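You operate a simulated robot arm through the tools that you are given. There is no shell and no other tool.

Carry out the task below with a simulated robot arm. There is one attempt and no reset: what you move stays moved.

TASK
Put things in order on the seat bench. At the end: the yellow toothed stud from the seat bench stands where the black spacer stood; the black spacer from the seat bench stands where the grey abrasive pad stood; the grey paste tin from the seat bench is on the brown carton; the grey abrasive pad from the seat bench stands where the grey paste tin stood; whatever was shut is shut again. Leave all else as you found it, and nothing knocked over.

Only the result counts: the job must be done as asked and must still hold three seconds after the hand-in. Knocking over, shifting, dropping, spilling or breaking anything else fails it.

THE ROBOT
A 5-joint arm with a two-finger parallel gripper, fixed in place. Base frame: the origin is at the foot of the arm, x ahead of it, y to its left, z up; the work surface is at about z = 0. Units: mm, rad, N and s.
With the tool pointing down near the work surface it reaches from about 260 to 600 mm from the base axis. Its first joint turns from -1.152 to 1.152 rad. The tool tilts only in the upright plane through the base axis and itself; it spins freely about its own axis. Payload 1.57 kg.
The tool frame sits at the grasp point between the pads (the TCP): z along the fingers, y along the line on which they close. The tips reach 30 mm beyond it. The gripper opens to 80 mm. The fingers are 17 mm wide and 12 mm thick; the gripper's body (40 by 82 mm) begins 80 mm behind the TCP.
Orientation is that of the tool frame in the base frame, as [roll, pitch, yaw] about the fixed x, y, z axes, in that order (R = Rz(yaw) Ry(pitch) Rx(roll)). With the fingers straight down and closing along the base's y, the tool's x points along the base's -x, its y along +y and its z along -z.

THE INTERFACE
- The arm moves only by the tool jog_arm. Its arguments are lists of equal length, an entry for each row: "dr": the turn, a rotation vector about the tool's x, y, z in rad, a list of three; "slide": the shift along the tool's x, y, z in m, a list of three; "gripper": the closure, from 0 (fully open) to 1 (shut). In form: {"dr": [[wx, wy, wz], ...], "slide": [[x, y, z], ...], "gripper": [gripper, ...]}. A call has 1 to 20 rows; each row shifts and turns the commanded pose from where the row before left it, along the tool's axes as they then stand. A row lasts 0.2 s, in which the tool goes at most 50 mm and 0.15 rad; a call with a longer step from one row to the next is refused whole, and so is a gripper value outside its range. A pose out of reach is approached as far as the arm can. The call stops where the force on the tool passes 40 N (or 10 N more than at its start, if that is more) or the arm is blocked; 0.2 s more then pass. The fingers move at their own pace (about 153 mm/s each) and stop on an object; they squeeze with about 24 N. The grip force told is the motor's: it shows also when the fingers shut on nothing. Time passes only in rows, and 0.2 s behind the last, so rows that do not move let the fingers close. The reply holds the time, the measured pose of the TCP, the force on the tool along the base axes, the opening and the grip force, in the units named above and with some noise, with the torque about the TCP (base axes, N m) and any sound that the robot's microphone picked up, and new pictures: "views" is both (left out), scene, wrist or none.
- Cameras (640 x 400 px; columns grow to the right, rows downward): "scene" is fixed at [42.3, 406.1, 510.3]; the picture's right is [-0.63, -0.77, 0.00], its down [-0.55, 0.45, -0.71] and it looks along [0.55, -0.45, -0.71] (base axes); focal length 314 px, centre (320, 200). "wrist" rides on the gripper at [72, -7, -122] in the tool frame; the picture's right is [0.09, 1.00, 0.00], its down [-0.84, 0.08, -0.54] and it looks along [-0.54, 0.05, 0.84] (tool axes); focal length 238 px, centre (320, 200). There is no depth. A picture from a camera that has moved, and an enlarged one, comes with that camera's place and axes in the base frame and with its lens.
- close_up(camera, box): a new picture of the part [left, top, right, bottom] of that camera's present view, enlarged. The clock stands still meanwhile.
- hand_in(): hands the job in; it is judged then, once.

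Places have to be worked out from the pictures, the camera data and where the tool is seen. Open the gripper and draw the arm clear of the work before you hand the job in, unless the task says otherwise.

The tools are called as a command line: name --argument value ..., lists and objects as JSON in quotes. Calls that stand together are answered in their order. jog_arm: Moves the arm, as the interface text tells. Its arguments: {"type":"object","properties":{"dr":{"type":"array"},"slide":{"type":"array"},"gripper":{"type":"array"},"views":{"type":"string","enum":["both","scene","wrist","none"]}},"required":["dr","slide","gripper"]} The other tools are called the same way: close_up (camera, box) takes an enlarged picture of a part of a camera's view; hand_in () hands the job in.

At the start:

```text
time: 0.0
eef_pos: [249.0, 196.3, 285.7]
tool_rot: [-3.14, -0.001, 3.141]
contact_force: [-0.8, 0.2, -0.5]
wrist_torque: [-0.02, -0.01, 0.0]
width: 80.3
grip_force: 0.1
```

scene: 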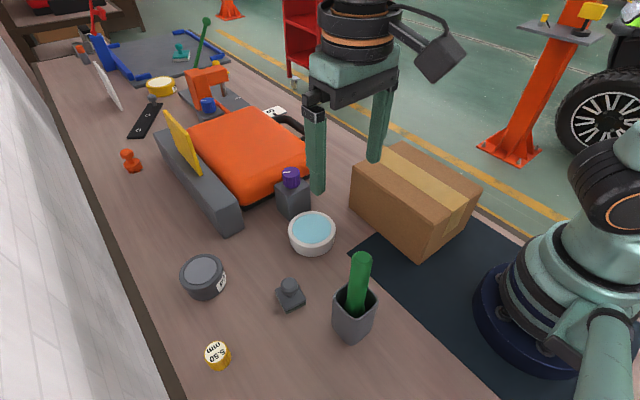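
wrist: 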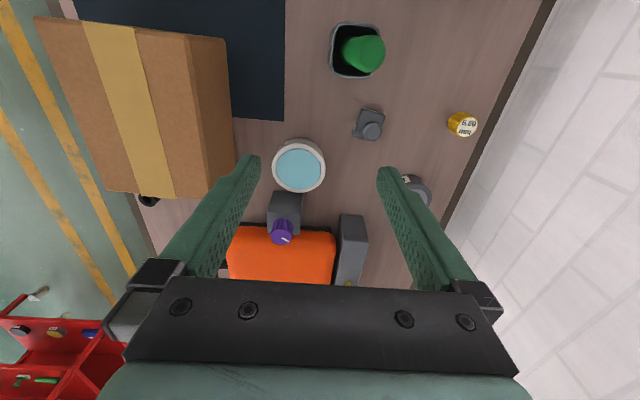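

I'll begin by enlarging parts of the scene view to identify the objects named in the task.

close_up --camera "scene" --box '[20, 0, 260, 150]'

close_up --camera "scene" --box '[100, 80, 340, 230]'

close_up --camera "scene" --box '[160, 230, 400, 380]'

close_up --camera "wrist" --box '[220, 0, 500, 175]'

```text
2.67 times, centred on (140, 75) of scene
camera zoom: at [42.3, 406.1, 510.3], right [-0.63, -0.77, 0.0], down [-0.55, 0.45, -0.71], along [0.55, -0.45, -0.71], focal length 838 px, centre (800, 533)
```

zoom: 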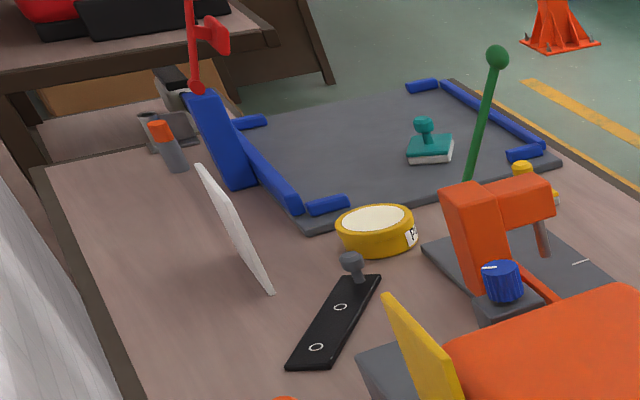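

```text
2.67 times, centred on (220, 155) of scene
camera zoom: at [42.3, 406.1, 510.3], right [-0.63, -0.77, 0.0], down [-0.55, 0.45, -0.71], along [0.55, -0.45, -0.71], focal length 838 px, centre (587, 320)
```

zoom: 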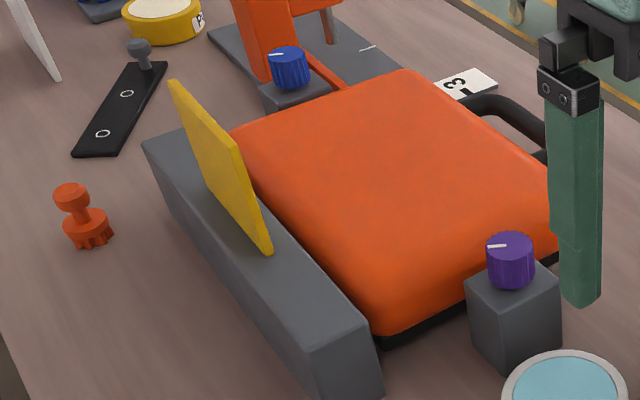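

```text
2.67 times, centred on (280, 305) of scene
camera zoom: at [42.3, 406.1, 510.3], right [-0.63, -0.77, 0.0], down [-0.55, 0.45, -0.71], along [0.55, -0.45, -0.71], focal length 838 px, centre (427, -80)
```

zoom: 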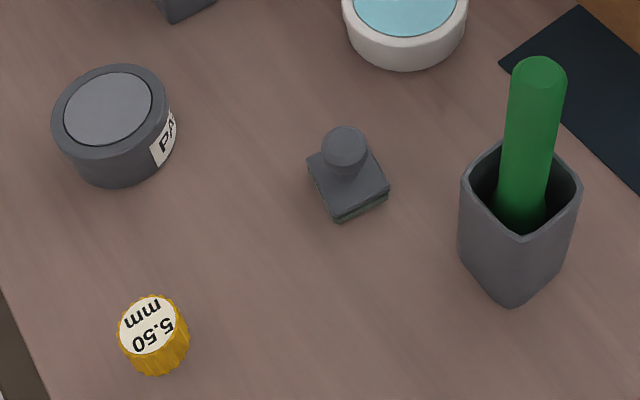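

```text
2.29 times, centred on (360, 88) of wrist
camera zoom: at [179.0, 191.1, 407.1], right [-0.09, 1.0, 0.0], down [0.84, 0.08, 0.54], along [0.54, 0.05, -0.84], focal length 545 px, centre (229, 457)
```

zoom: 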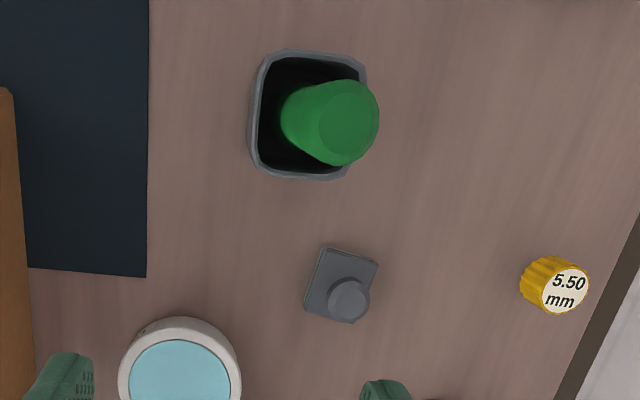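

The nearby objects look like a grey tin with a "PA…" label, a grey pad with a knob and a yellow "5.50 mm" cylinder. I'll zoom in tighter to find the yellow toothed stud and the black spacer.

close_up --camera "scene" --box '[180, 40, 260, 90]'

close_up --camera "scene" --box '[60, 0, 140, 50]'

close_up --camera "scene" --box '[110, 70, 190, 120]'

close_up --camera "scene" --box '[110, 140, 190, 190]'

close_up --camera "scene" --box '[180, 330, 260, 380]'

close_up --camera "wrist" --box '[100, 150, 420, 350]'

close_up --camera "wrist" --box '[0, 250, 160, 400]'

```text
8.00 times, centred on (220, 65) of scene
camera zoom: at [42.3, 406.1, 510.3], right [-0.63, -0.77, 0.0], down [-0.55, 0.45, -0.71], along [0.55, -0.45, -0.71], focal length 2513 px, centre (1120, 1280)
```

zoom: 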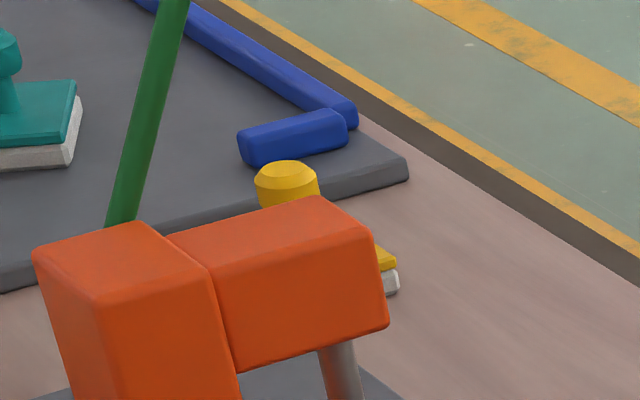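

```text
8.00 times, centred on (100, 25) of scene
camera zoom: at [42.3, 406.1, 510.3], right [-0.63, -0.77, 0.0], down [-0.55, 0.45, -0.71], along [0.55, -0.45, -0.71], focal length 2513 px, centre (2080, 1600)
```

zoom: 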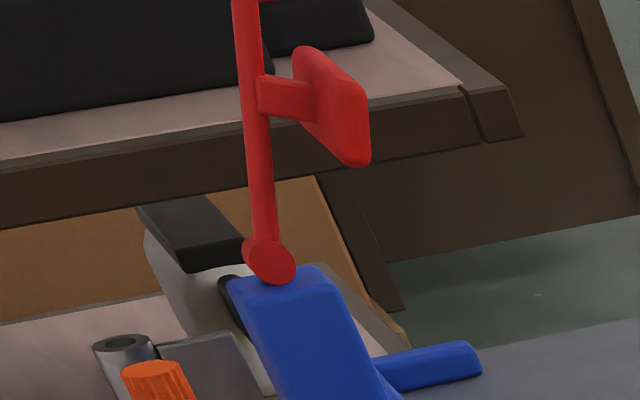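

```text
8.00 times, centred on (150, 95) of scene
camera zoom: at [42.3, 406.1, 510.3], right [-0.63, -0.77, 0.0], down [-0.55, 0.45, -0.71], along [0.55, -0.45, -0.71], focal length 2513 px, centre (1680, 1040)
```

zoom: 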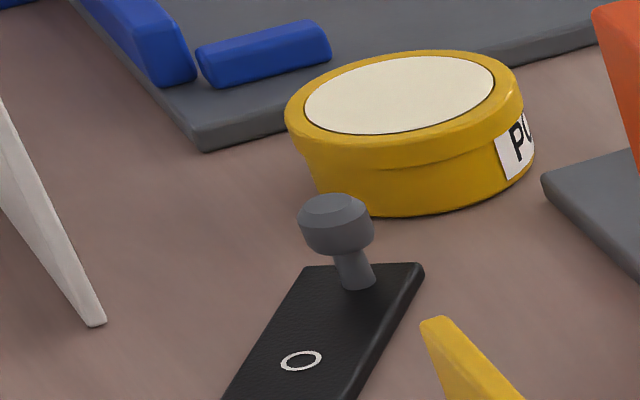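

```text
8.00 times, centred on (150, 165) of scene
camera zoom: at [42.3, 406.1, 510.3], right [-0.63, -0.77, 0.0], down [-0.55, 0.45, -0.71], along [0.55, -0.45, -0.71], focal length 2513 px, centre (1680, 480)
```

zoom: 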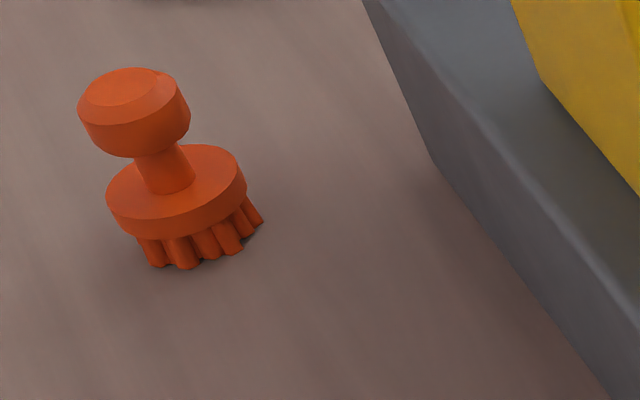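

```text
8.00 times, centred on (220, 355) of scene
camera zoom: at [42.3, 406.1, 510.3], right [-0.63, -0.77, 0.0], down [-0.55, 0.45, -0.71], along [0.55, -0.45, -0.71], focal length 2513 px, centre (1120, -1040)
```

zoom: 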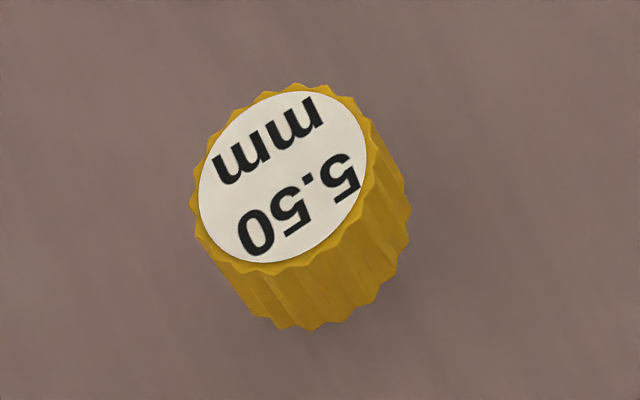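

```text
2.00 times, centred on (260, 250) of wrist
camera zoom: at [179.0, 191.1, 407.1], right [-0.09, 1.0, 0.0], down [0.84, 0.08, 0.54], along [0.54, 0.05, -0.84], focal length 477 px, centre (440, 100)
```

zoom: 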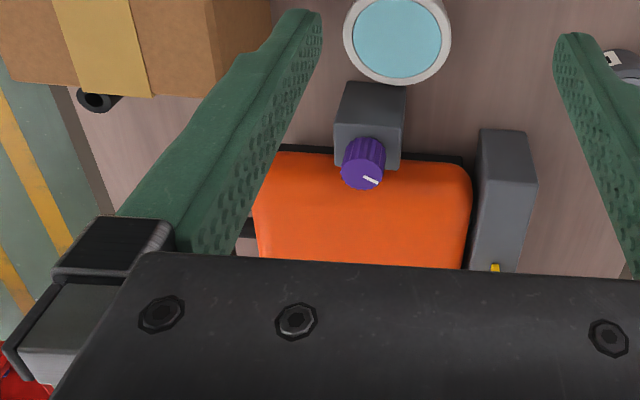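

```text
2.67 times, centred on (80, 325) of wrist
camera zoom: at [179.0, 191.1, 407.1], right [-0.09, 1.0, 0.0], down [0.84, 0.08, 0.54], along [0.54, 0.05, -0.84], focal length 636 px, centre (960, -133)
```

zoom: 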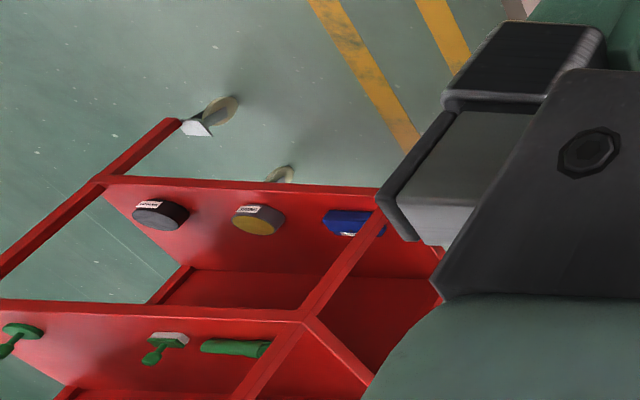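

The wrist view shows a black ring-shaped part behind the carton, probably the black spacer, at roughly (458,-119). The yellow stud is near (262,424), the tin near (401,381) and the pad near (279,279). I'll raise the arm and move toward -y for a better look.

jog_arm --dr '[[0, 0, 0], [0, 0, 0], [0, 0, 0], [0, 0, 0], [0, 0, 0], [0, 0, 0], [0, 0, 0], [0, 0, 0]]' --slide '[[0, 0, -0.04], [-0.012, -0.042, 0], [-0.012, -0.042, 0], [-0.012, -0.042, 0], [-0.012, -0.042, 0], [-0.012, -0.042, 0], [-0.012, -0.042, 0], [-0.012, -0.042, 0]]' --gripper '[0, 0, 0, 0, 0, 0, 0, 0]'

```text
time: 1.8
eef_pos: [332.5, -96.9, 327.8]
tool_rot: [-3.141, 0.001, -3.141]
contact_force: [1.1, 0.1, -0.1]
wrist_torque: [0.01, 0.0, 0.01]
width: 80.1
grip_force: 0.0
camera wrist: at [262.0, -102.7, 448.1], right [-0.09, 1.0, 0.0], down [0.84, 0.08, 0.54], along [0.54, 0.05, -0.84], focal length 238 px, centre (320, 200)
```

scene: 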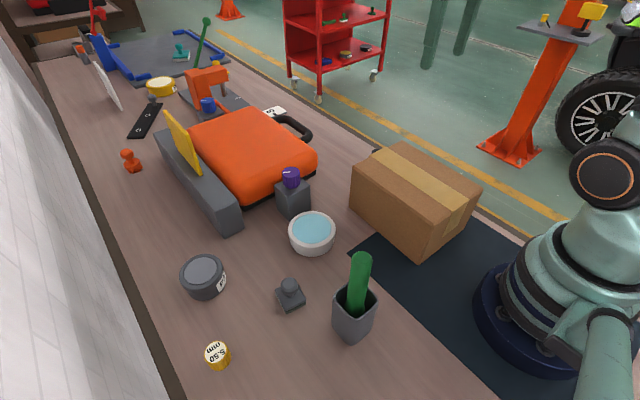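
wrist: 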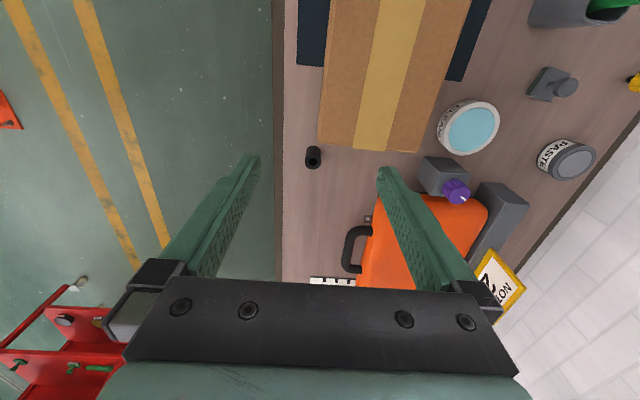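

The black spacer shows behind the carton as a small black tube. I'll zoom in on it, the case and the yellow sign.

close_up --camera "wrist" --box '[280, 120, 380, 182]'

close_up --camera "wrist" --box '[300, 130, 540, 330]'

close_up --camera "scene" --box '[240, 90, 340, 152]'

close_up --camera "scene" --box '[260, 0, 420, 100]'

close_up --camera "scene" --box '[330, 120, 500, 270]'

close_up --camera "wrist" --box '[410, 50, 640, 220]'

```text
6.40 times, centred on (330, 151) of wrist
camera zoom: at [262.0, -102.7, 448.1], right [-0.09, 1.0, 0.0], down [0.84, 0.08, 0.54], along [0.54, 0.05, -0.84], focal length 1525 px, centre (256, 514)
```

zoom: 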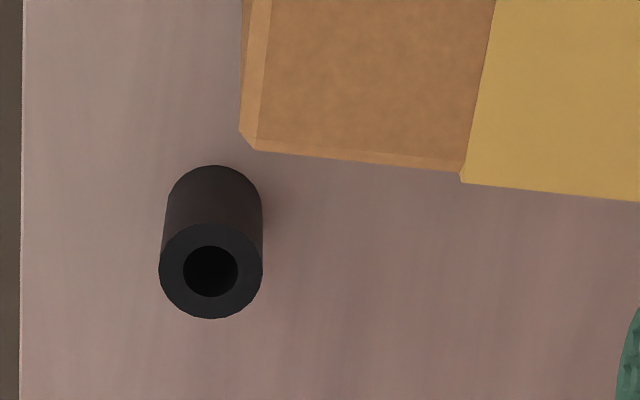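

```text
2.00 times, centred on (420, 230) of wrist
camera zoom: at [262.0, -102.7, 448.1], right [-0.09, 1.0, 0.0], down [0.84, 0.08, 0.54], along [0.54, 0.05, -0.84], focal length 477 px, centre (120, 140)
```

zoom: 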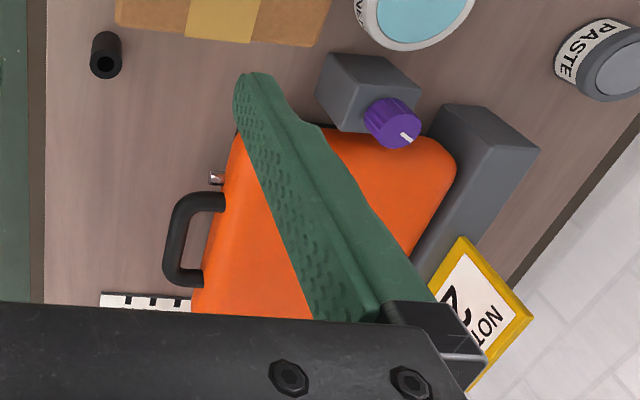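

```text
6.40 times, centred on (290, 121) of scene
camera zoom: at [42.3, 406.1, 510.3], right [-0.63, -0.77, 0.0], down [-0.55, 0.45, -0.71], along [0.55, -0.45, -0.71], focal length 2010 px, centre (512, 706)
```

zoom: 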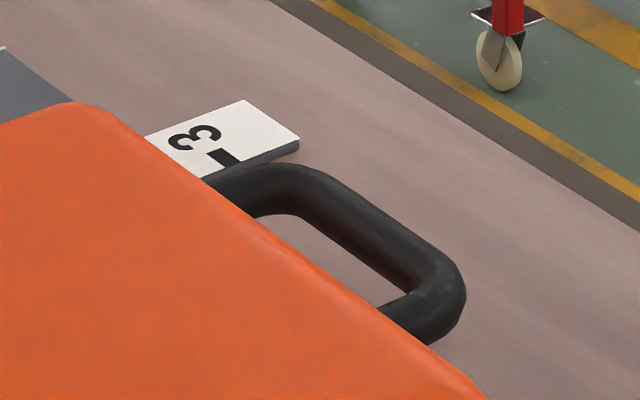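

```text
4.00 times, centred on (340, 50) of scene
camera zoom: at [42.3, 406.1, 510.3], right [-0.63, -0.77, 0.0], down [-0.55, 0.45, -0.71], along [0.55, -0.45, -0.71], focal length 1256 px, centre (240, 800)
```

zoom: 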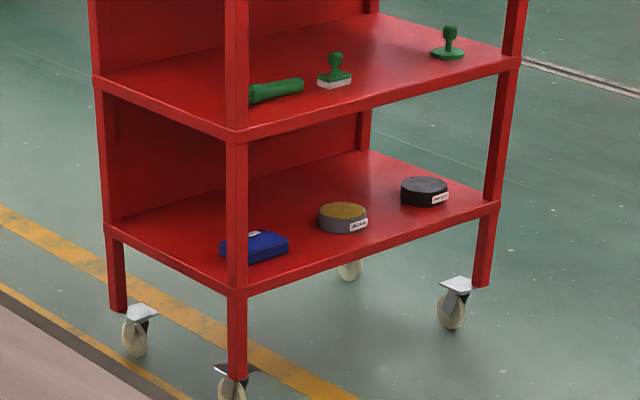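

```text
2.67 times, centred on (415, 195) of scene
camera zoom: at [42.3, 406.1, 510.3], right [-0.63, -0.77, 0.0], down [-0.55, 0.45, -0.71], along [0.55, -0.45, -0.71], focal length 838 px, centre (67, 213)
```

zoom: 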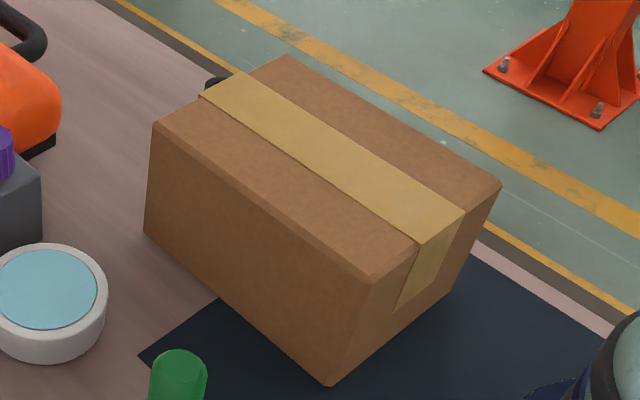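

```text
2.35 times, centred on (525, 135) of wrist
camera zoom: at [262.0, -102.7, 448.1], right [-0.09, 1.0, 0.0], down [0.84, 0.08, 0.54], along [0.54, 0.05, -0.84], focal length 561 px, centre (-162, 353)
```

zoom: 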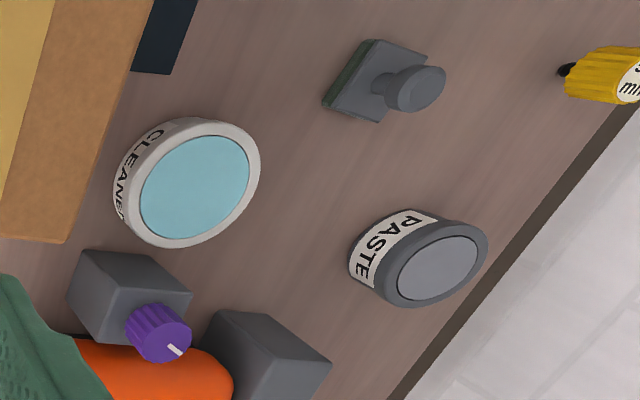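

The identified positions, by triangulation, are:
- **Black spacer:** about (437,-99), 48 mm tall and 29 mm in diameter.
- **Carton:** x 180–377, y -92 to 49, top at z≈118.
- **Grey tin:** about (399,378).
- **Pad:** about (278,279).
- **Yellow stud:** about (260,419).

The tin has to go onto the carton first, so I'm moving to hover above it.

jog_arm --dr '[[0, 0, 0], [0, 0, 0], [0, 0, 0], [0, 0, 0], [0, 0, 0], [0, 0, 0], [0, 0, 0], [0, 0, 0], [0, 0, 0], [0, 0, 0], [0, 0, 0], [0, 0, 0], [0, 0, 0]]' --slide '[[-0.0067, 0.0475, 0], [-0.0067, 0.0475, 0], [-0.0067, 0.0475, 0], [-0.0067, 0.0475, 0], [-0.0067, 0.0475, 0], [-0.0067, 0.0475, 0], [-0.0067, 0.0475, 0], [-0.0067, 0.0475, 0], [-0.0067, 0.0475, 0], [-0.0067, 0.0475, 0], [0, 0, 0.045], [0, 0, 0.045], [0, 0, 0.045]]' --gripper '[0, 0, 0, 0, 0, 0, 0, 0, 0, 0, 0, 0, 0]'

```text
time: 4.6
eef_pos: [399.9, 366.4, 189.5]
tool_rot: [-3.141, -0.001, 3.141]
contact_force: [0.7, -0.6, -1.2]
wrist_torque: [0.02, 0.04, -0.02]
width: 80.2
grip_force: 0.0
out of reach, approached as far as the arm can: row 10
camera wrist: at [328.6, 360.0, 308.8], right [-0.09, 1.0, 0.0], down [0.84, 0.08, 0.54], along [0.54, 0.05, -0.84], focal length 238 px, centre (320, 200)
```

scene: 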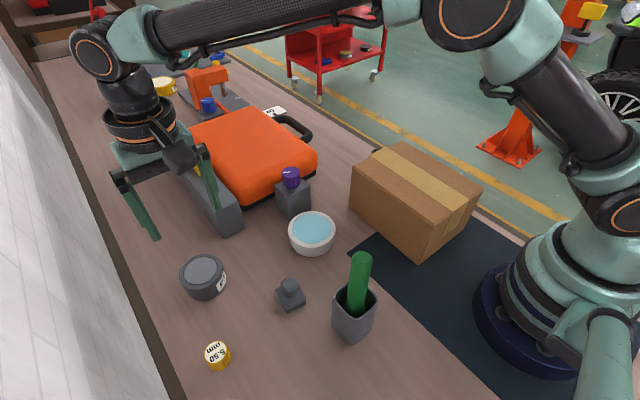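
wrist: 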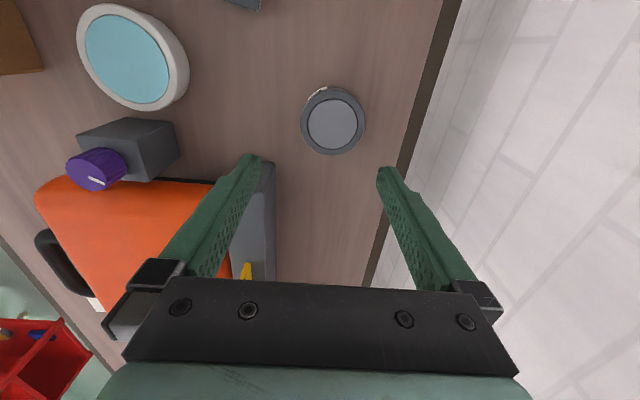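

Now hovering at z≈190 with the tin in the wrist view. I'll zoom in to pin down its position and diameter.

close_up --camera "wrist" --box '[270, 70, 398, 150]'

close_up --camera "scene" --box '[160, 240, 256, 300]'

```text
5.00 times, centred on (334, 110) of wrist
camera zoom: at [328.6, 360.0, 308.8], right [-0.09, 1.0, 0.0], down [0.84, 0.08, 0.54], along [0.54, 0.05, -0.84], focal length 1192 px, centre (250, 650)
```

zoom: 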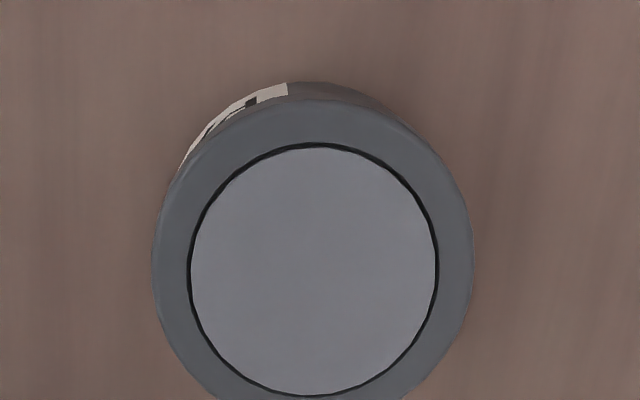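

```text
6.67 times, centred on (208, 270) of scene
camera zoom: at [42.3, 406.1, 510.3], right [-0.63, -0.77, 0.0], down [-0.55, 0.45, -0.71], along [0.55, -0.45, -0.71], focal length 2094 px, centre (1067, -267)
```

zoom: 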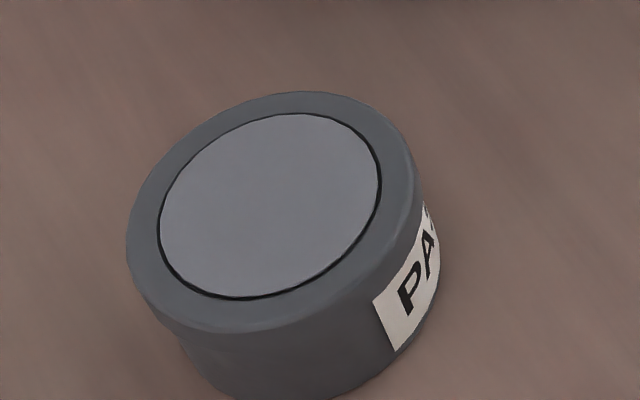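

The tin is centred at about (398,379.5), the lid is about 70 mm in diameter and the top is at z≈45. I'll align over it and go part way down, keeping the gripper fully open.

jog_arm --dr '[[0, 0, 0], [0, 0, 0], [0, 0, 0]]' --slide '[[0.0019, 0.0131, 0.02], [0, 0, 0.04], [0, 0, 0.03]]' --gripper '[0, 0, 0]' --views "wrist"

```text
time: 5.4
eef_pos: [395.2, 378.6, 100.4]
tool_rot: [-3.141, 0.0, -3.142]
contact_force: [0.1, -0.7, 0.0]
wrist_torque: [0.01, 0.02, -0.01]
width: 80.2
grip_force: 0.0
camera wrist: at [324.7, 372.6, 221.0], right [-0.09, 1.0, 0.0], down [0.84, 0.08, 0.54], along [0.54, 0.05, -0.84], focal length 238 px, centre (320, 200)
```

wrist: 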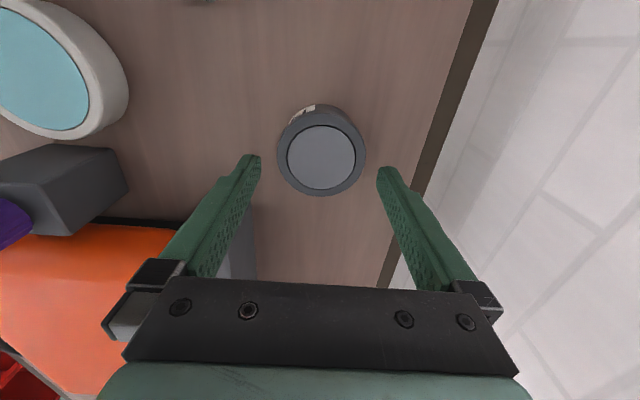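

The tin is within about 0.5 mm of the centre between the fingers. I'll descend around it and close gently.

jog_arm --dr '[[0, 0, 0], [0, 0, 0], [0, 0, 0], [0, 0, 0]]' --slide '[[0, 0, 0.02], [0, 0, 0.02], [0, 0, 0.015], [0, 0, 0.01]]' --gripper '[0, 0, 0, 0]' --views "both"

```text
time: 6.4
eef_pos: [398.0, 379.0, 35.2]
tool_rot: [3.141, 0.001, 3.141]
contact_force: [0.0, 0.3, -0.4]
wrist_torque: [0.01, 0.02, -0.02]
width: 80.0
grip_force: 0.2
camera wrist: at [325.9, 372.4, 155.5], right [-0.09, 1.0, 0.0], down [0.84, 0.08, 0.54], along [0.54, 0.05, -0.84], focal length 238 px, centre (320, 200)
```

scene: 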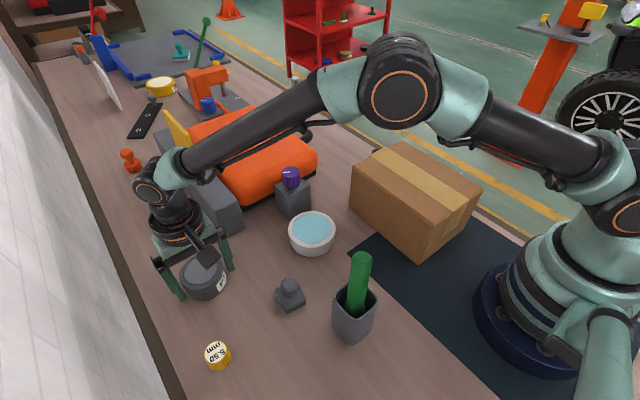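
wrist: 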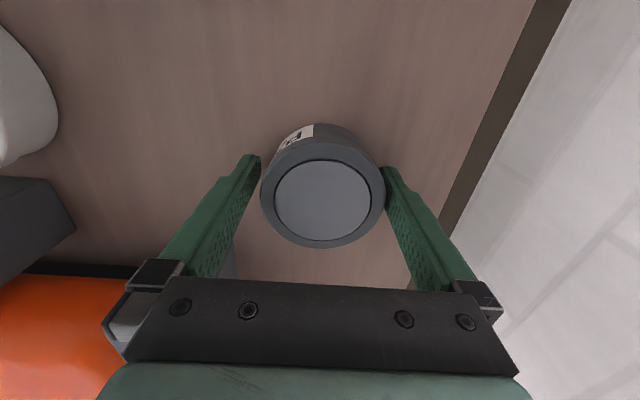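

The fingers straddle the tin with the tips about 5 mm above the bench. Closing now.

jog_arm --dr '[[0, 0, 0], [0, 0, 0], [0, 0, 0]]' --slide '[[0, 0, 0], [0, 0, 0], [0, 0, 0]]' --gripper '[0.3, 0.3, 0.3]' --views "wrist"

```text
time: 7.2
eef_pos: [397.9, 378.5, 36.0]
tool_rot: [-3.141, -0.002, 3.14]
contact_force: [1.0, -0.3, -0.4]
wrist_torque: [-0.01, -0.1, 0.01]
width: 71.3
grip_force: 24.2
camera wrist: at [325.8, 372.4, 155.8], right [-0.09, 1.0, 0.0], down [0.84, 0.08, 0.54], along [0.54, 0.05, -0.84], focal length 238 px, centre (320, 200)
```

wrist: 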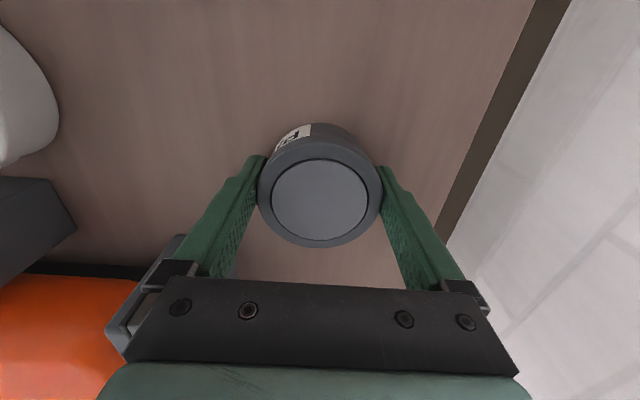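

Gripped at 71.3 mm width with 24 N. I'll lift 40 mm and check that the whole tin comes up.

jog_arm --dr '[[0, 0, 0], [0, 0, 0], [0, 0, 0]]' --slide '[[0, 0, -0.01], [0, 0, -0.015], [0, 0, -0.02]]' --gripper '[0.3, 0.3, 0.3]' --views "both"

```text
time: 8.0
eef_pos: [398.6, 378.6, 79.9]
tool_rot: [3.141, 0.0, -3.141]
contact_force: [-0.9, -0.5, 0.0]
wrist_torque: [0.0, -0.02, 0.01]
width: 56.1
grip_force: 0.4
camera wrist: at [326.3, 373.1, 201.1], right [-0.09, 1.0, 0.0], down [0.84, 0.08, 0.54], along [0.54, 0.05, -0.84], focal length 238 px, centre (320, 200)
```

scene: 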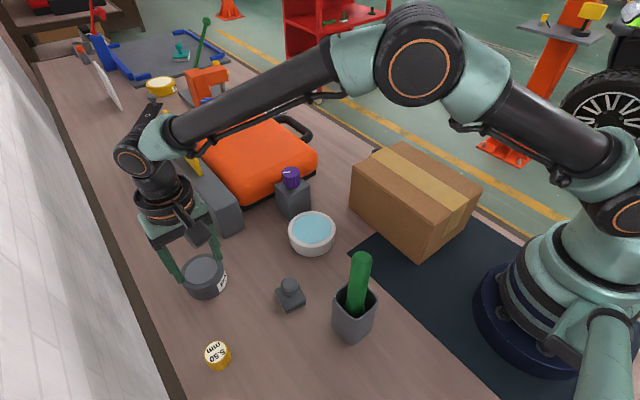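
wrist: 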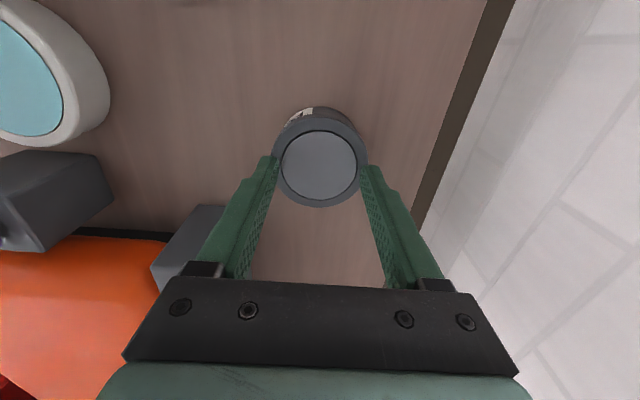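

The tin slipped out. It still stands in the same place at about (398,380), and the fingers simply closed above it. I'll reopen, go down a little lower, close with the full command, and lift in very small steps while watching force and width.

jog_arm --dr '[[0, 0, 0], [0, 0, 0], [0, 0, 0], [0, 0, 0], [0, 0, 0], [0, 0, 0], [0, 0, 0], [0, 0, 0], [0, 0, 0]]' --slide '[[0, 0, -0.005], [0, 0, 0], [0, 0.001, 0], [0, 0, 0.02], [0, 0, 0.02], [0, 0, 0.012], [0, 0, 0], [0, 0, 0], [0, 0, 0]]' --gripper '[0, 0, 0, 0, 0, 0, 1, 1, 1]' --views "wrist"

```text
time: 10.0
eef_pos: [396.8, 381.5, 36.8]
tool_rot: [3.141, -0.001, -3.14]
contact_force: [0.7, -5.2, 10.4]
wrist_torque: [-0.43, 0.11, 0.1]
width: 71.3
grip_force: 24.2
camera wrist: at [326.7, 375.5, 155.7], right [-0.09, 1.0, 0.0], down [0.84, 0.08, 0.54], along [0.54, 0.05, -0.84], focal length 238 px, centre (320, 200)
```

wrist: 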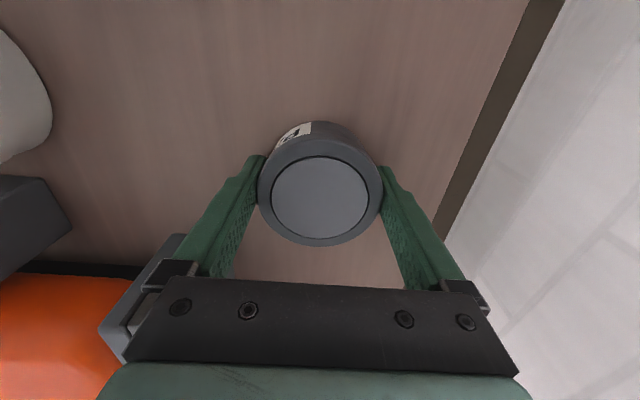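

Gripped again at 71.3 mm, but there's a 10 N vertical reading. I'll raise very slowly, 2 mm at a time, and watch how the force behaves.

jog_arm --dr '[[0, 0, 0], [0, 0, 0]]' --slide '[[0, 0, -0.002], [0, 0, 0]]' --gripper '[1, 1]' --views "none"

jog_arm --dr '[[0, 0, 0], [0, 0, 0]]' --slide '[[0, 0, -0.002], [0, 0, 0]]' --gripper '[1, 1]' --views "none"

jog_arm --dr '[[0, 0, 0], [0, 0, 0]]' --slide '[[0, 0, -0.002], [0, 0, 0]]' --gripper '[1, 1]' --views "wrist"

```text
time: 10.6
eef_pos: [397.1, 380.7, 37.3]
tool_rot: [3.141, 0.0, -3.14]
contact_force: [-0.9, -0.5, 0.3]
wrist_torque: [0.01, 0.03, 0.0]
width: 71.2
grip_force: 24.0
```

```text
time: 11.2
eef_pos: [398.7, 381.3, 39.7]
tool_rot: [-3.141, 0.0, 3.141]
contact_force: [-0.3, 0.2, -2.6]
wrist_torque: [0.0, 0.04, 0.02]
width: 71.5
grip_force: 24.2
```

```text
time: 11.8
eef_pos: [398.5, 381.0, 40.8]
tool_rot: [3.141, 0.0, -3.141]
contact_force: [0.2, 0.0, -3.5]
wrist_torque: [-0.01, 0.01, 0.0]
width: 71.6
grip_force: 24.3
camera wrist: at [327.2, 375.2, 161.4], right [-0.09, 1.0, 0.0], down [0.84, 0.08, 0.54], along [0.54, 0.05, -0.84], focal length 238 px, centre (320, 200)
```

wrist: 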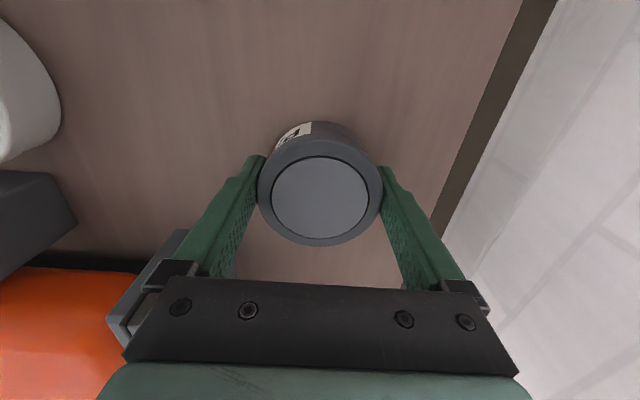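

The force reads -3.5 N and the tin rises with the tool, staying at the same place in the image, so it is lifting. I'll continue upward slowly.

jog_arm --dr '[[0, 0, 0], [0, 0, 0], [0, 0, 0], [0, 0, 0]]' --slide '[[0, 0, -0.004], [0, 0, -0.006], [0, 0, -0.008], [0, 0, -0.008]]' --gripper '[1, 1, 1, 1]' --views "both"

```text
time: 12.8
eef_pos: [396.1, 380.7, 66.1]
tool_rot: [3.141, 0.001, 3.141]
contact_force: [-1.0, 0.0, -2.0]
wrist_torque: [0.0, -0.01, -0.01]
width: 71.2
grip_force: 23.7
camera wrist: at [325.9, 373.9, 186.6], right [-0.09, 1.0, 0.0], down [0.84, 0.08, 0.54], along [0.54, 0.05, -0.84], focal length 238 px, centre (320, 200)
```

scene: 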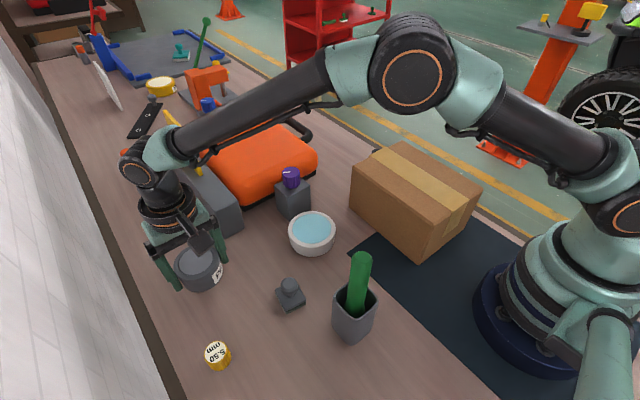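
wrist: 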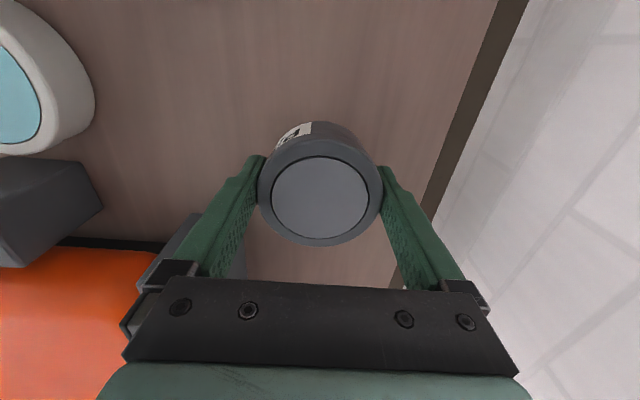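

The tin is held securely, with its bottom about 32 mm up and 34 mm below the TCP. I'll carry it diagonally up and over to above the carton at about (300,-20), at moderate speed.

jog_arm --dr '[[0, 0, 0], [0, 0, 0], [0, 0, 0], [0, 0, 0], [0, 0, 0], [0, 0, 0], [0, 0, 0], [0, 0, 0], [0, 0, 0], [0, 0, 0], [0, 0, 0], [0, 0, 0], [0, 0, 0], [0, 0, 0], [0, 0, 0], [0, 0, 0], [0, 0, 0], [0, 0, 0], [0, 0, 0], [0, 0, 0]]' --slide '[[0.005, -0.02, -0.02], [0.005, -0.02, -0.02], [0.005, -0.02, -0.02], [0.005, -0.02, -0.02], [0.005, -0.02, -0.02], [0.005, -0.02, -0.02], [0.005, -0.02, -0.02], [0.0048, -0.02, 0], [0.0048, -0.02, 0], [0.0048, -0.02, 0], [0.0048, -0.02, 0], [0.0048, -0.02, 0], [0.0048, -0.02, 0], [0.0048, -0.02, 0], [0.0048, -0.02, 0], [0.0048, -0.02, 0], [0.0048, -0.02, 0], [0.0048, -0.02, 0], [0.0048, -0.02, 0], [0.0048, -0.02, 0]]' --gripper '[1, 1, 1, 1, 1, 1, 1, 1, 1, 1, 1, 1, 1, 1, 1, 1, 1, 1, 1, 1]' --views "both"

```text
time: 17.0
eef_pos: [299.2, -19.3, 206.1]
tool_rot: [3.141, 0.0, -3.141]
contact_force: [-1.1, -0.7, -1.7]
wrist_torque: [0.01, 0.02, 0.0]
width: 71.4
grip_force: 23.7
camera wrist: at [228.4, -25.5, 326.0], right [-0.09, 1.0, 0.0], down [0.84, 0.08, 0.54], along [0.54, 0.05, -0.84], focal length 238 px, centre (320, 200)
```

scene: 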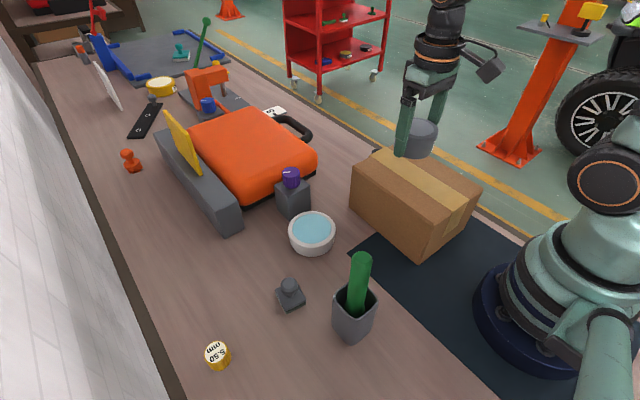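
wrist: 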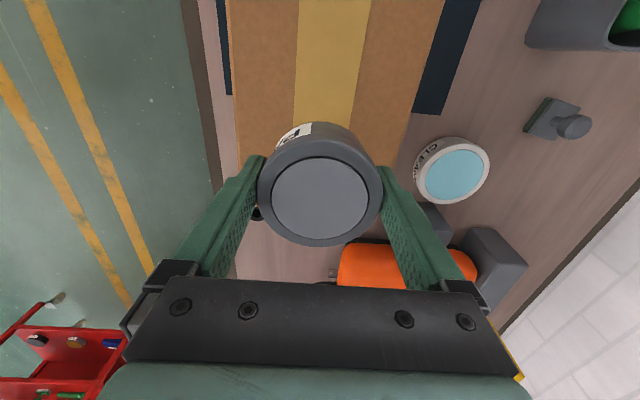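

The tin is over the carton. I'll lower it toward the top face (expected contact at TCP z≈152), the last part in small steps while watching the force.

jog_arm --dr '[[0, 0, 0], [0, 0, 0], [0, 0, 0], [0, 0, 0]]' --slide '[[0, 0, 0.015], [0, 0, 0.015], [0, 0, 0.01], [0, 0, 0.006]]' --gripper '[1, 1, 1, 1]' --views "both"

```text
time: 18.0
eef_pos: [300.8, -20.3, 160.2]
tool_rot: [3.141, -0.001, -3.14]
contact_force: [-0.2, 0.5, -2.3]
wrist_torque: [0.01, 0.01, 0.01]
width: 71.3
grip_force: 23.7
camera wrist: at [229.8, -25.0, 281.0], right [-0.09, 1.0, 0.0], down [0.84, 0.08, 0.54], along [0.54, 0.05, -0.84], focal length 238 px, centre (320, 200)
```

scene: 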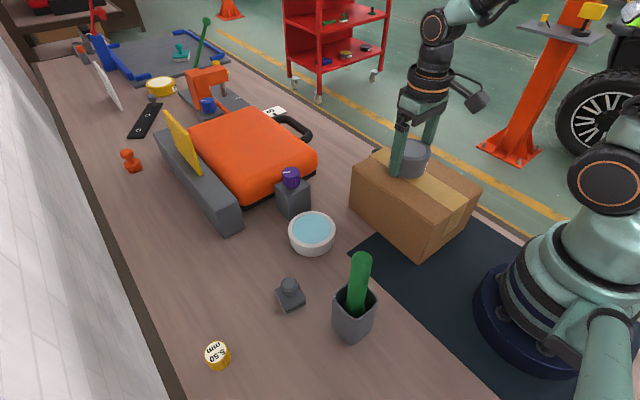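
wrist: 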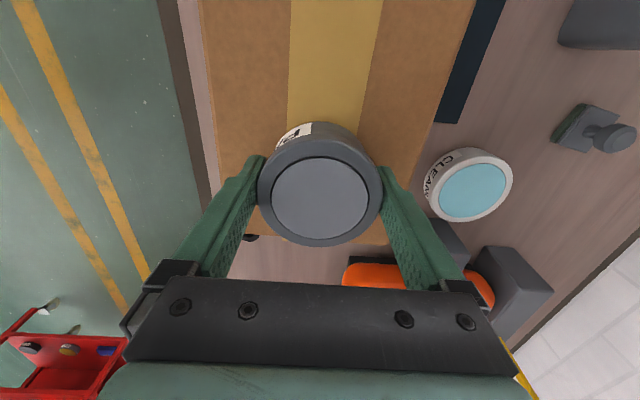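

No contact yet. I'll lower in 2 mm steps with a force check.

jog_arm --dr '[[0, 0, 0], [0, 0, 0], [0, 0, 0]]' --slide '[[0, 0, 0.002], [0, 0, 0.002], [0, 0, 0]]' --gripper '[1, 1, 1]' --views "none"

close_up --camera "scene" --box '[340, 110, 500, 210]'

```text
time: 18.8
eef_pos: [300.5, -19.1, 156.7]
tool_rot: [-3.14, 0.0, -3.141]
contact_force: [0.7, 0.7, -1.6]
wrist_torque: [-0.03, 0.02, -0.02]
width: 71.4
grip_force: 24.3
```

```text
4.00 times, centred on (420, 160) of scene
camera zoom: at [42.3, 406.1, 510.3], right [-0.63, -0.77, 0.0], down [-0.55, 0.45, -0.71], along [0.55, -0.45, -0.71], focal length 1256 px, centre (-80, 360)
```

zoom: 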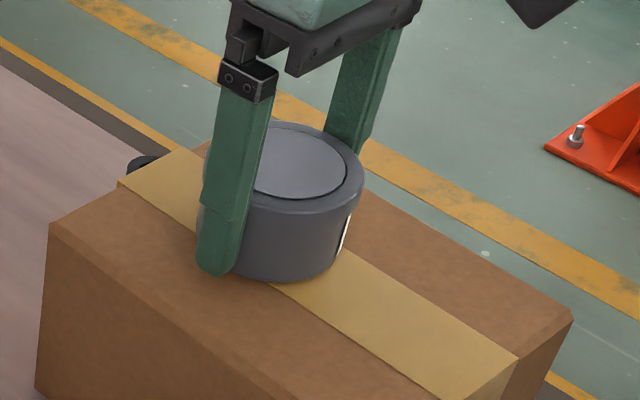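

Only a small gap is left. I'll step 1–2 mm at a time until contact registers.

jog_arm --dr '[[0, 0, 0], [0, 0, 0], [0, 0, 0]]' --slide '[[0, 0, 0.0015], [0, 0, 0.0015], [0, 0, 0]]' --gripper '[1, 1, 1]' --views "none"

jog_arm --dr '[[0, 0, 0], [0, 0, 0]]' --slide '[[0, 0, 0.0015], [0, 0, 0]]' --gripper '[1, 1]' --views "none"

```text
time: 19.6
eef_pos: [301.3, -19.5, 152.6]
tool_rot: [3.14, 0.003, -3.141]
contact_force: [0.1, 6.2, 14.3]
wrist_torque: [0.4, -0.08, 0.07]
width: 71.6
grip_force: 24.0
```

```text
time: 20.2
eef_pos: [300.7, -20.6, 152.9]
tool_rot: [3.14, 0.001, -3.141]
contact_force: [3.5, 3.8, 9.0]
wrist_torque: [0.07, -0.21, 0.06]
width: 71.6
grip_force: 24.4
```

Contact registered at TCP z≈153, so the tin rests on the carton. I'll ease up 1 mm, open the gripper, then retreat upward.

jog_arm --dr '[[0, 0, 0], [0, 0, 0], [0, 0, 0], [0, 0, 0]]' --slide '[[0, 0, -0.001], [0, 0, 0], [0, 0, 0], [0, 0, 0]]' --gripper '[1, 0, 0, 0]' --views "both"

```text
time: 21.2
eef_pos: [300.0, -19.7, 153.0]
tool_rot: [3.141, 0.0, 3.142]
contact_force: [-0.2, -0.4, 0.6]
wrist_torque: [-0.01, 0.01, 0.03]
width: 80.2
grip_force: 0.1
camera wrist: at [228.7, -25.9, 272.8], right [-0.09, 1.0, 0.0], down [0.84, 0.08, 0.54], along [0.54, 0.05, -0.84], focal length 238 px, centre (320, 200)
```

scene: 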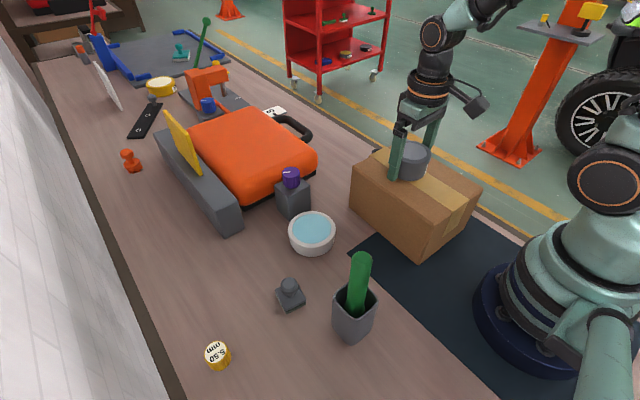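
wrist: 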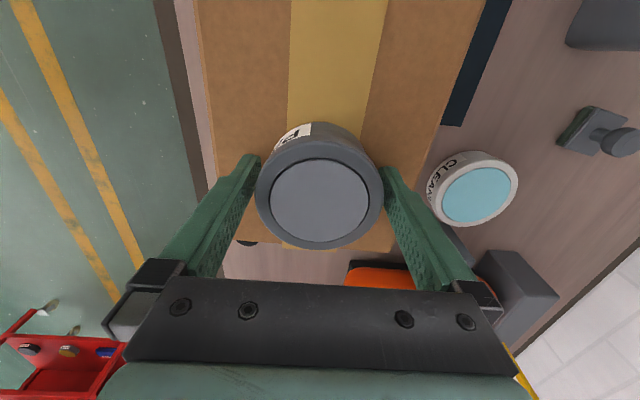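

The tin stands free on the carton. Raising straight up.

jog_arm --dr '[[0, 0, 0], [0, 0, 0], [0, 0, 0], [0, 0, 0]]' --slide '[[0, 0, -0.01], [0, 0, -0.02], [0, 0, -0.03], [0, 0, -0.03]]' --gripper '[0, 0, 0, 0]' --views "both"

```text
time: 22.2
eef_pos: [301.3, -19.5, 242.6]
tool_rot: [3.141, 0.0, -3.142]
contact_force: [0.6, -0.2, 0.6]
wrist_torque: [0.0, 0.03, 0.02]
width: 80.0
grip_force: 0.1
camera wrist: at [228.9, -26.3, 362.6], right [-0.09, 1.0, 0.0], down [0.84, 0.08, 0.54], along [0.54, 0.05, -0.84], focal length 238 px, centre (320, 200)
```

scene: 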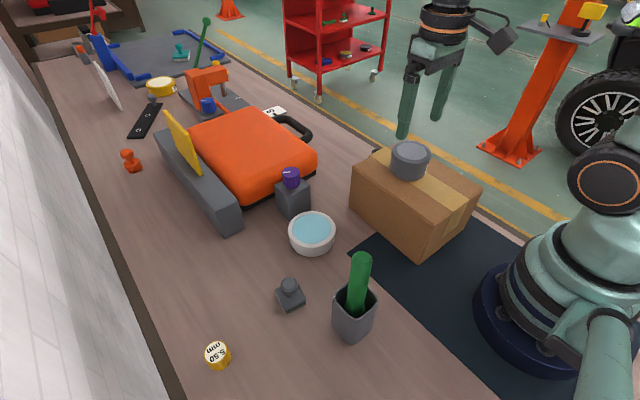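
wrist: 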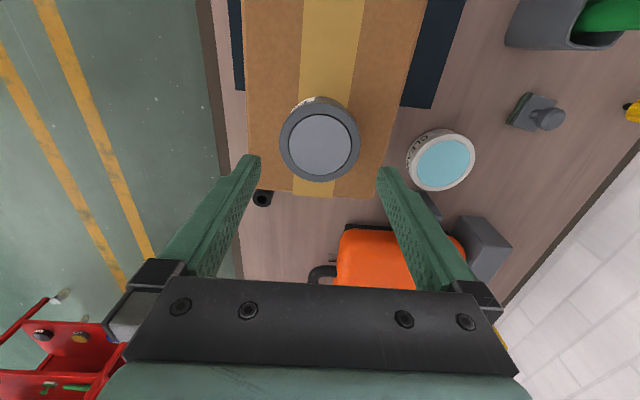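

The tin is on the carton, with plenty of edge margin. Next is the pad at (278,279). A tall green stick (top z≈200) stands near (176,231), so I'll move over the pad high up, then spin the tool about -81° to put the camera on the -y side and square the fingers to the pad's edges.

jog_arm --dr '[[0, 0, 0], [0, 0, 0], [0, 0, 0], [0, 0, 0], [0, 0, 0], [0, 0, 0], [0, 0, 0], [0, 0, 0], [0, 0, 0], [0, 0, 0]]' --slide '[[0.0022, 0.0299, 0], [0.0022, 0.0299, 0], [0.0022, 0.0299, 0], [0.0022, 0.0299, 0], [0.0022, 0.0299, 0], [0.0022, 0.0299, 0], [0.0022, 0.0299, 0], [0.0022, 0.0299, 0], [0.0022, 0.0299, 0], [0.0022, 0.0299, 0]]' --gripper '[0, 0, 0, 0, 0, 0, 0, 0, 0, 0]' --views "none"

jog_arm --dr '[[0, 0, -0.141], [0, 0, -0.141], [0, 0, -0.141], [0, 0, -0.141], [0, 0, -0.141], [0, 0, -0.141], [0, 0, -0.141], [0, 0, -0.141], [0, 0, -0.141], [0, 0, -0.141]]' --slide '[[0, 0, 0], [0, 0, 0], [0, 0, 0], [0, 0, 0], [0, 0, 0], [0, 0, 0], [0, 0, 0.02], [0, 0, 0.02], [0, 0, 0.02], [0, 0, 0.02]]' --gripper '[0, 0, 0, 0, 0, 0, 0, 0, 0, 0]' --views "both"

```text
time: 24.4
eef_pos: [279.4, 276.7, 246.3]
tool_rot: [3.141, 0.0, -3.14]
contact_force: [-0.2, -0.3, -0.1]
wrist_torque: [0.02, -0.01, 0.01]
width: 80.1
grip_force: 0.1
```

```text
time: 26.6
eef_pos: [277.1, 276.4, 165.1]
tool_rot: [-3.14, 0.0, -1.728]
contact_force: [-0.1, -0.1, 0.4]
wrist_torque: [0.01, 0.02, -0.02]
width: 80.0
grip_force: 0.0
camera wrist: at [273.3, 205.2, 285.0], right [-1.0, 0.07, 0.0], down [0.06, 0.84, 0.54], along [0.04, 0.54, -0.84], focal length 238 px, centre (320, 200)
```

scene: 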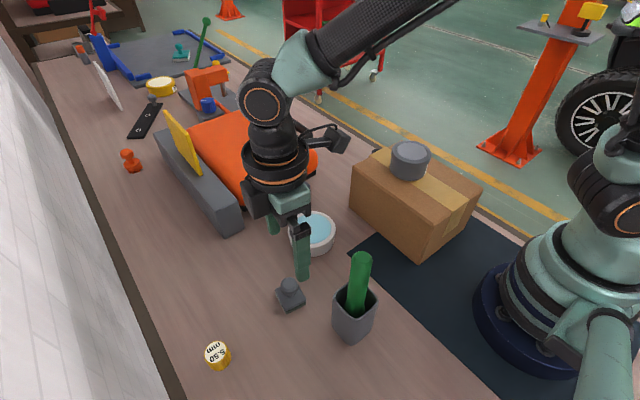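
wrist: 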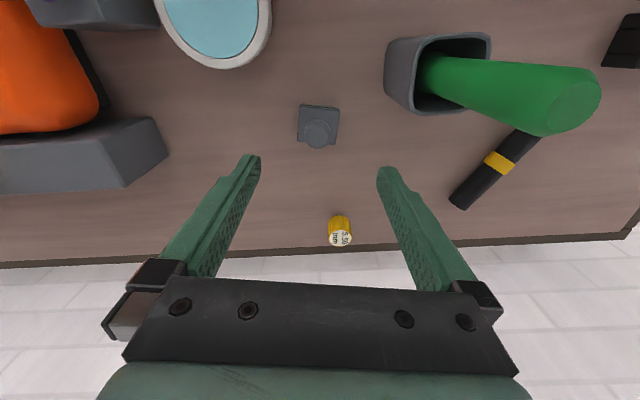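

The view is clear of the stick now. I'll zoom in on the pad for exact centring and orientation, and on the stud.

close_up --camera "wrist" --box '[270, 90, 366, 150]'

close_up --camera "wrist" --box '[300, 200, 380, 250]'

```text
6.67 times, centred on (318, 120) of wrist
camera zoom: at [273.3, 205.2, 285.0], right [-1.0, 0.07, 0.0], down [0.06, 0.84, 0.54], along [0.04, 0.54, -0.84], focal length 1589 px, centre (333, 733)
```

zoom: 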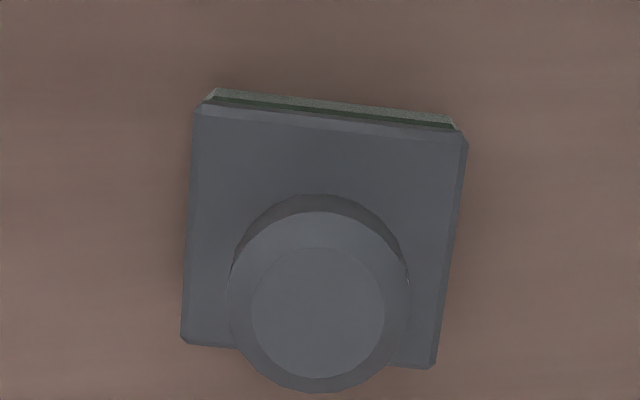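

```text
8.00 times, centred on (340, 225) of wrist
camera zoom: at [273.3, 205.2, 285.0], right [-1.0, 0.07, 0.0], down [0.06, 0.84, 0.54], along [0.04, 0.54, -0.84], focal length 1907 px, centre (160, 0)
```

zoom: 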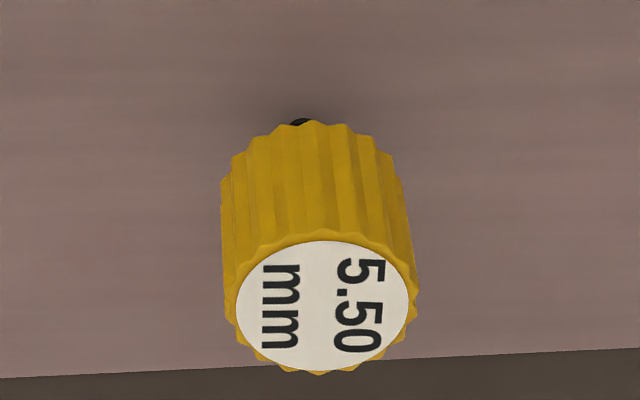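

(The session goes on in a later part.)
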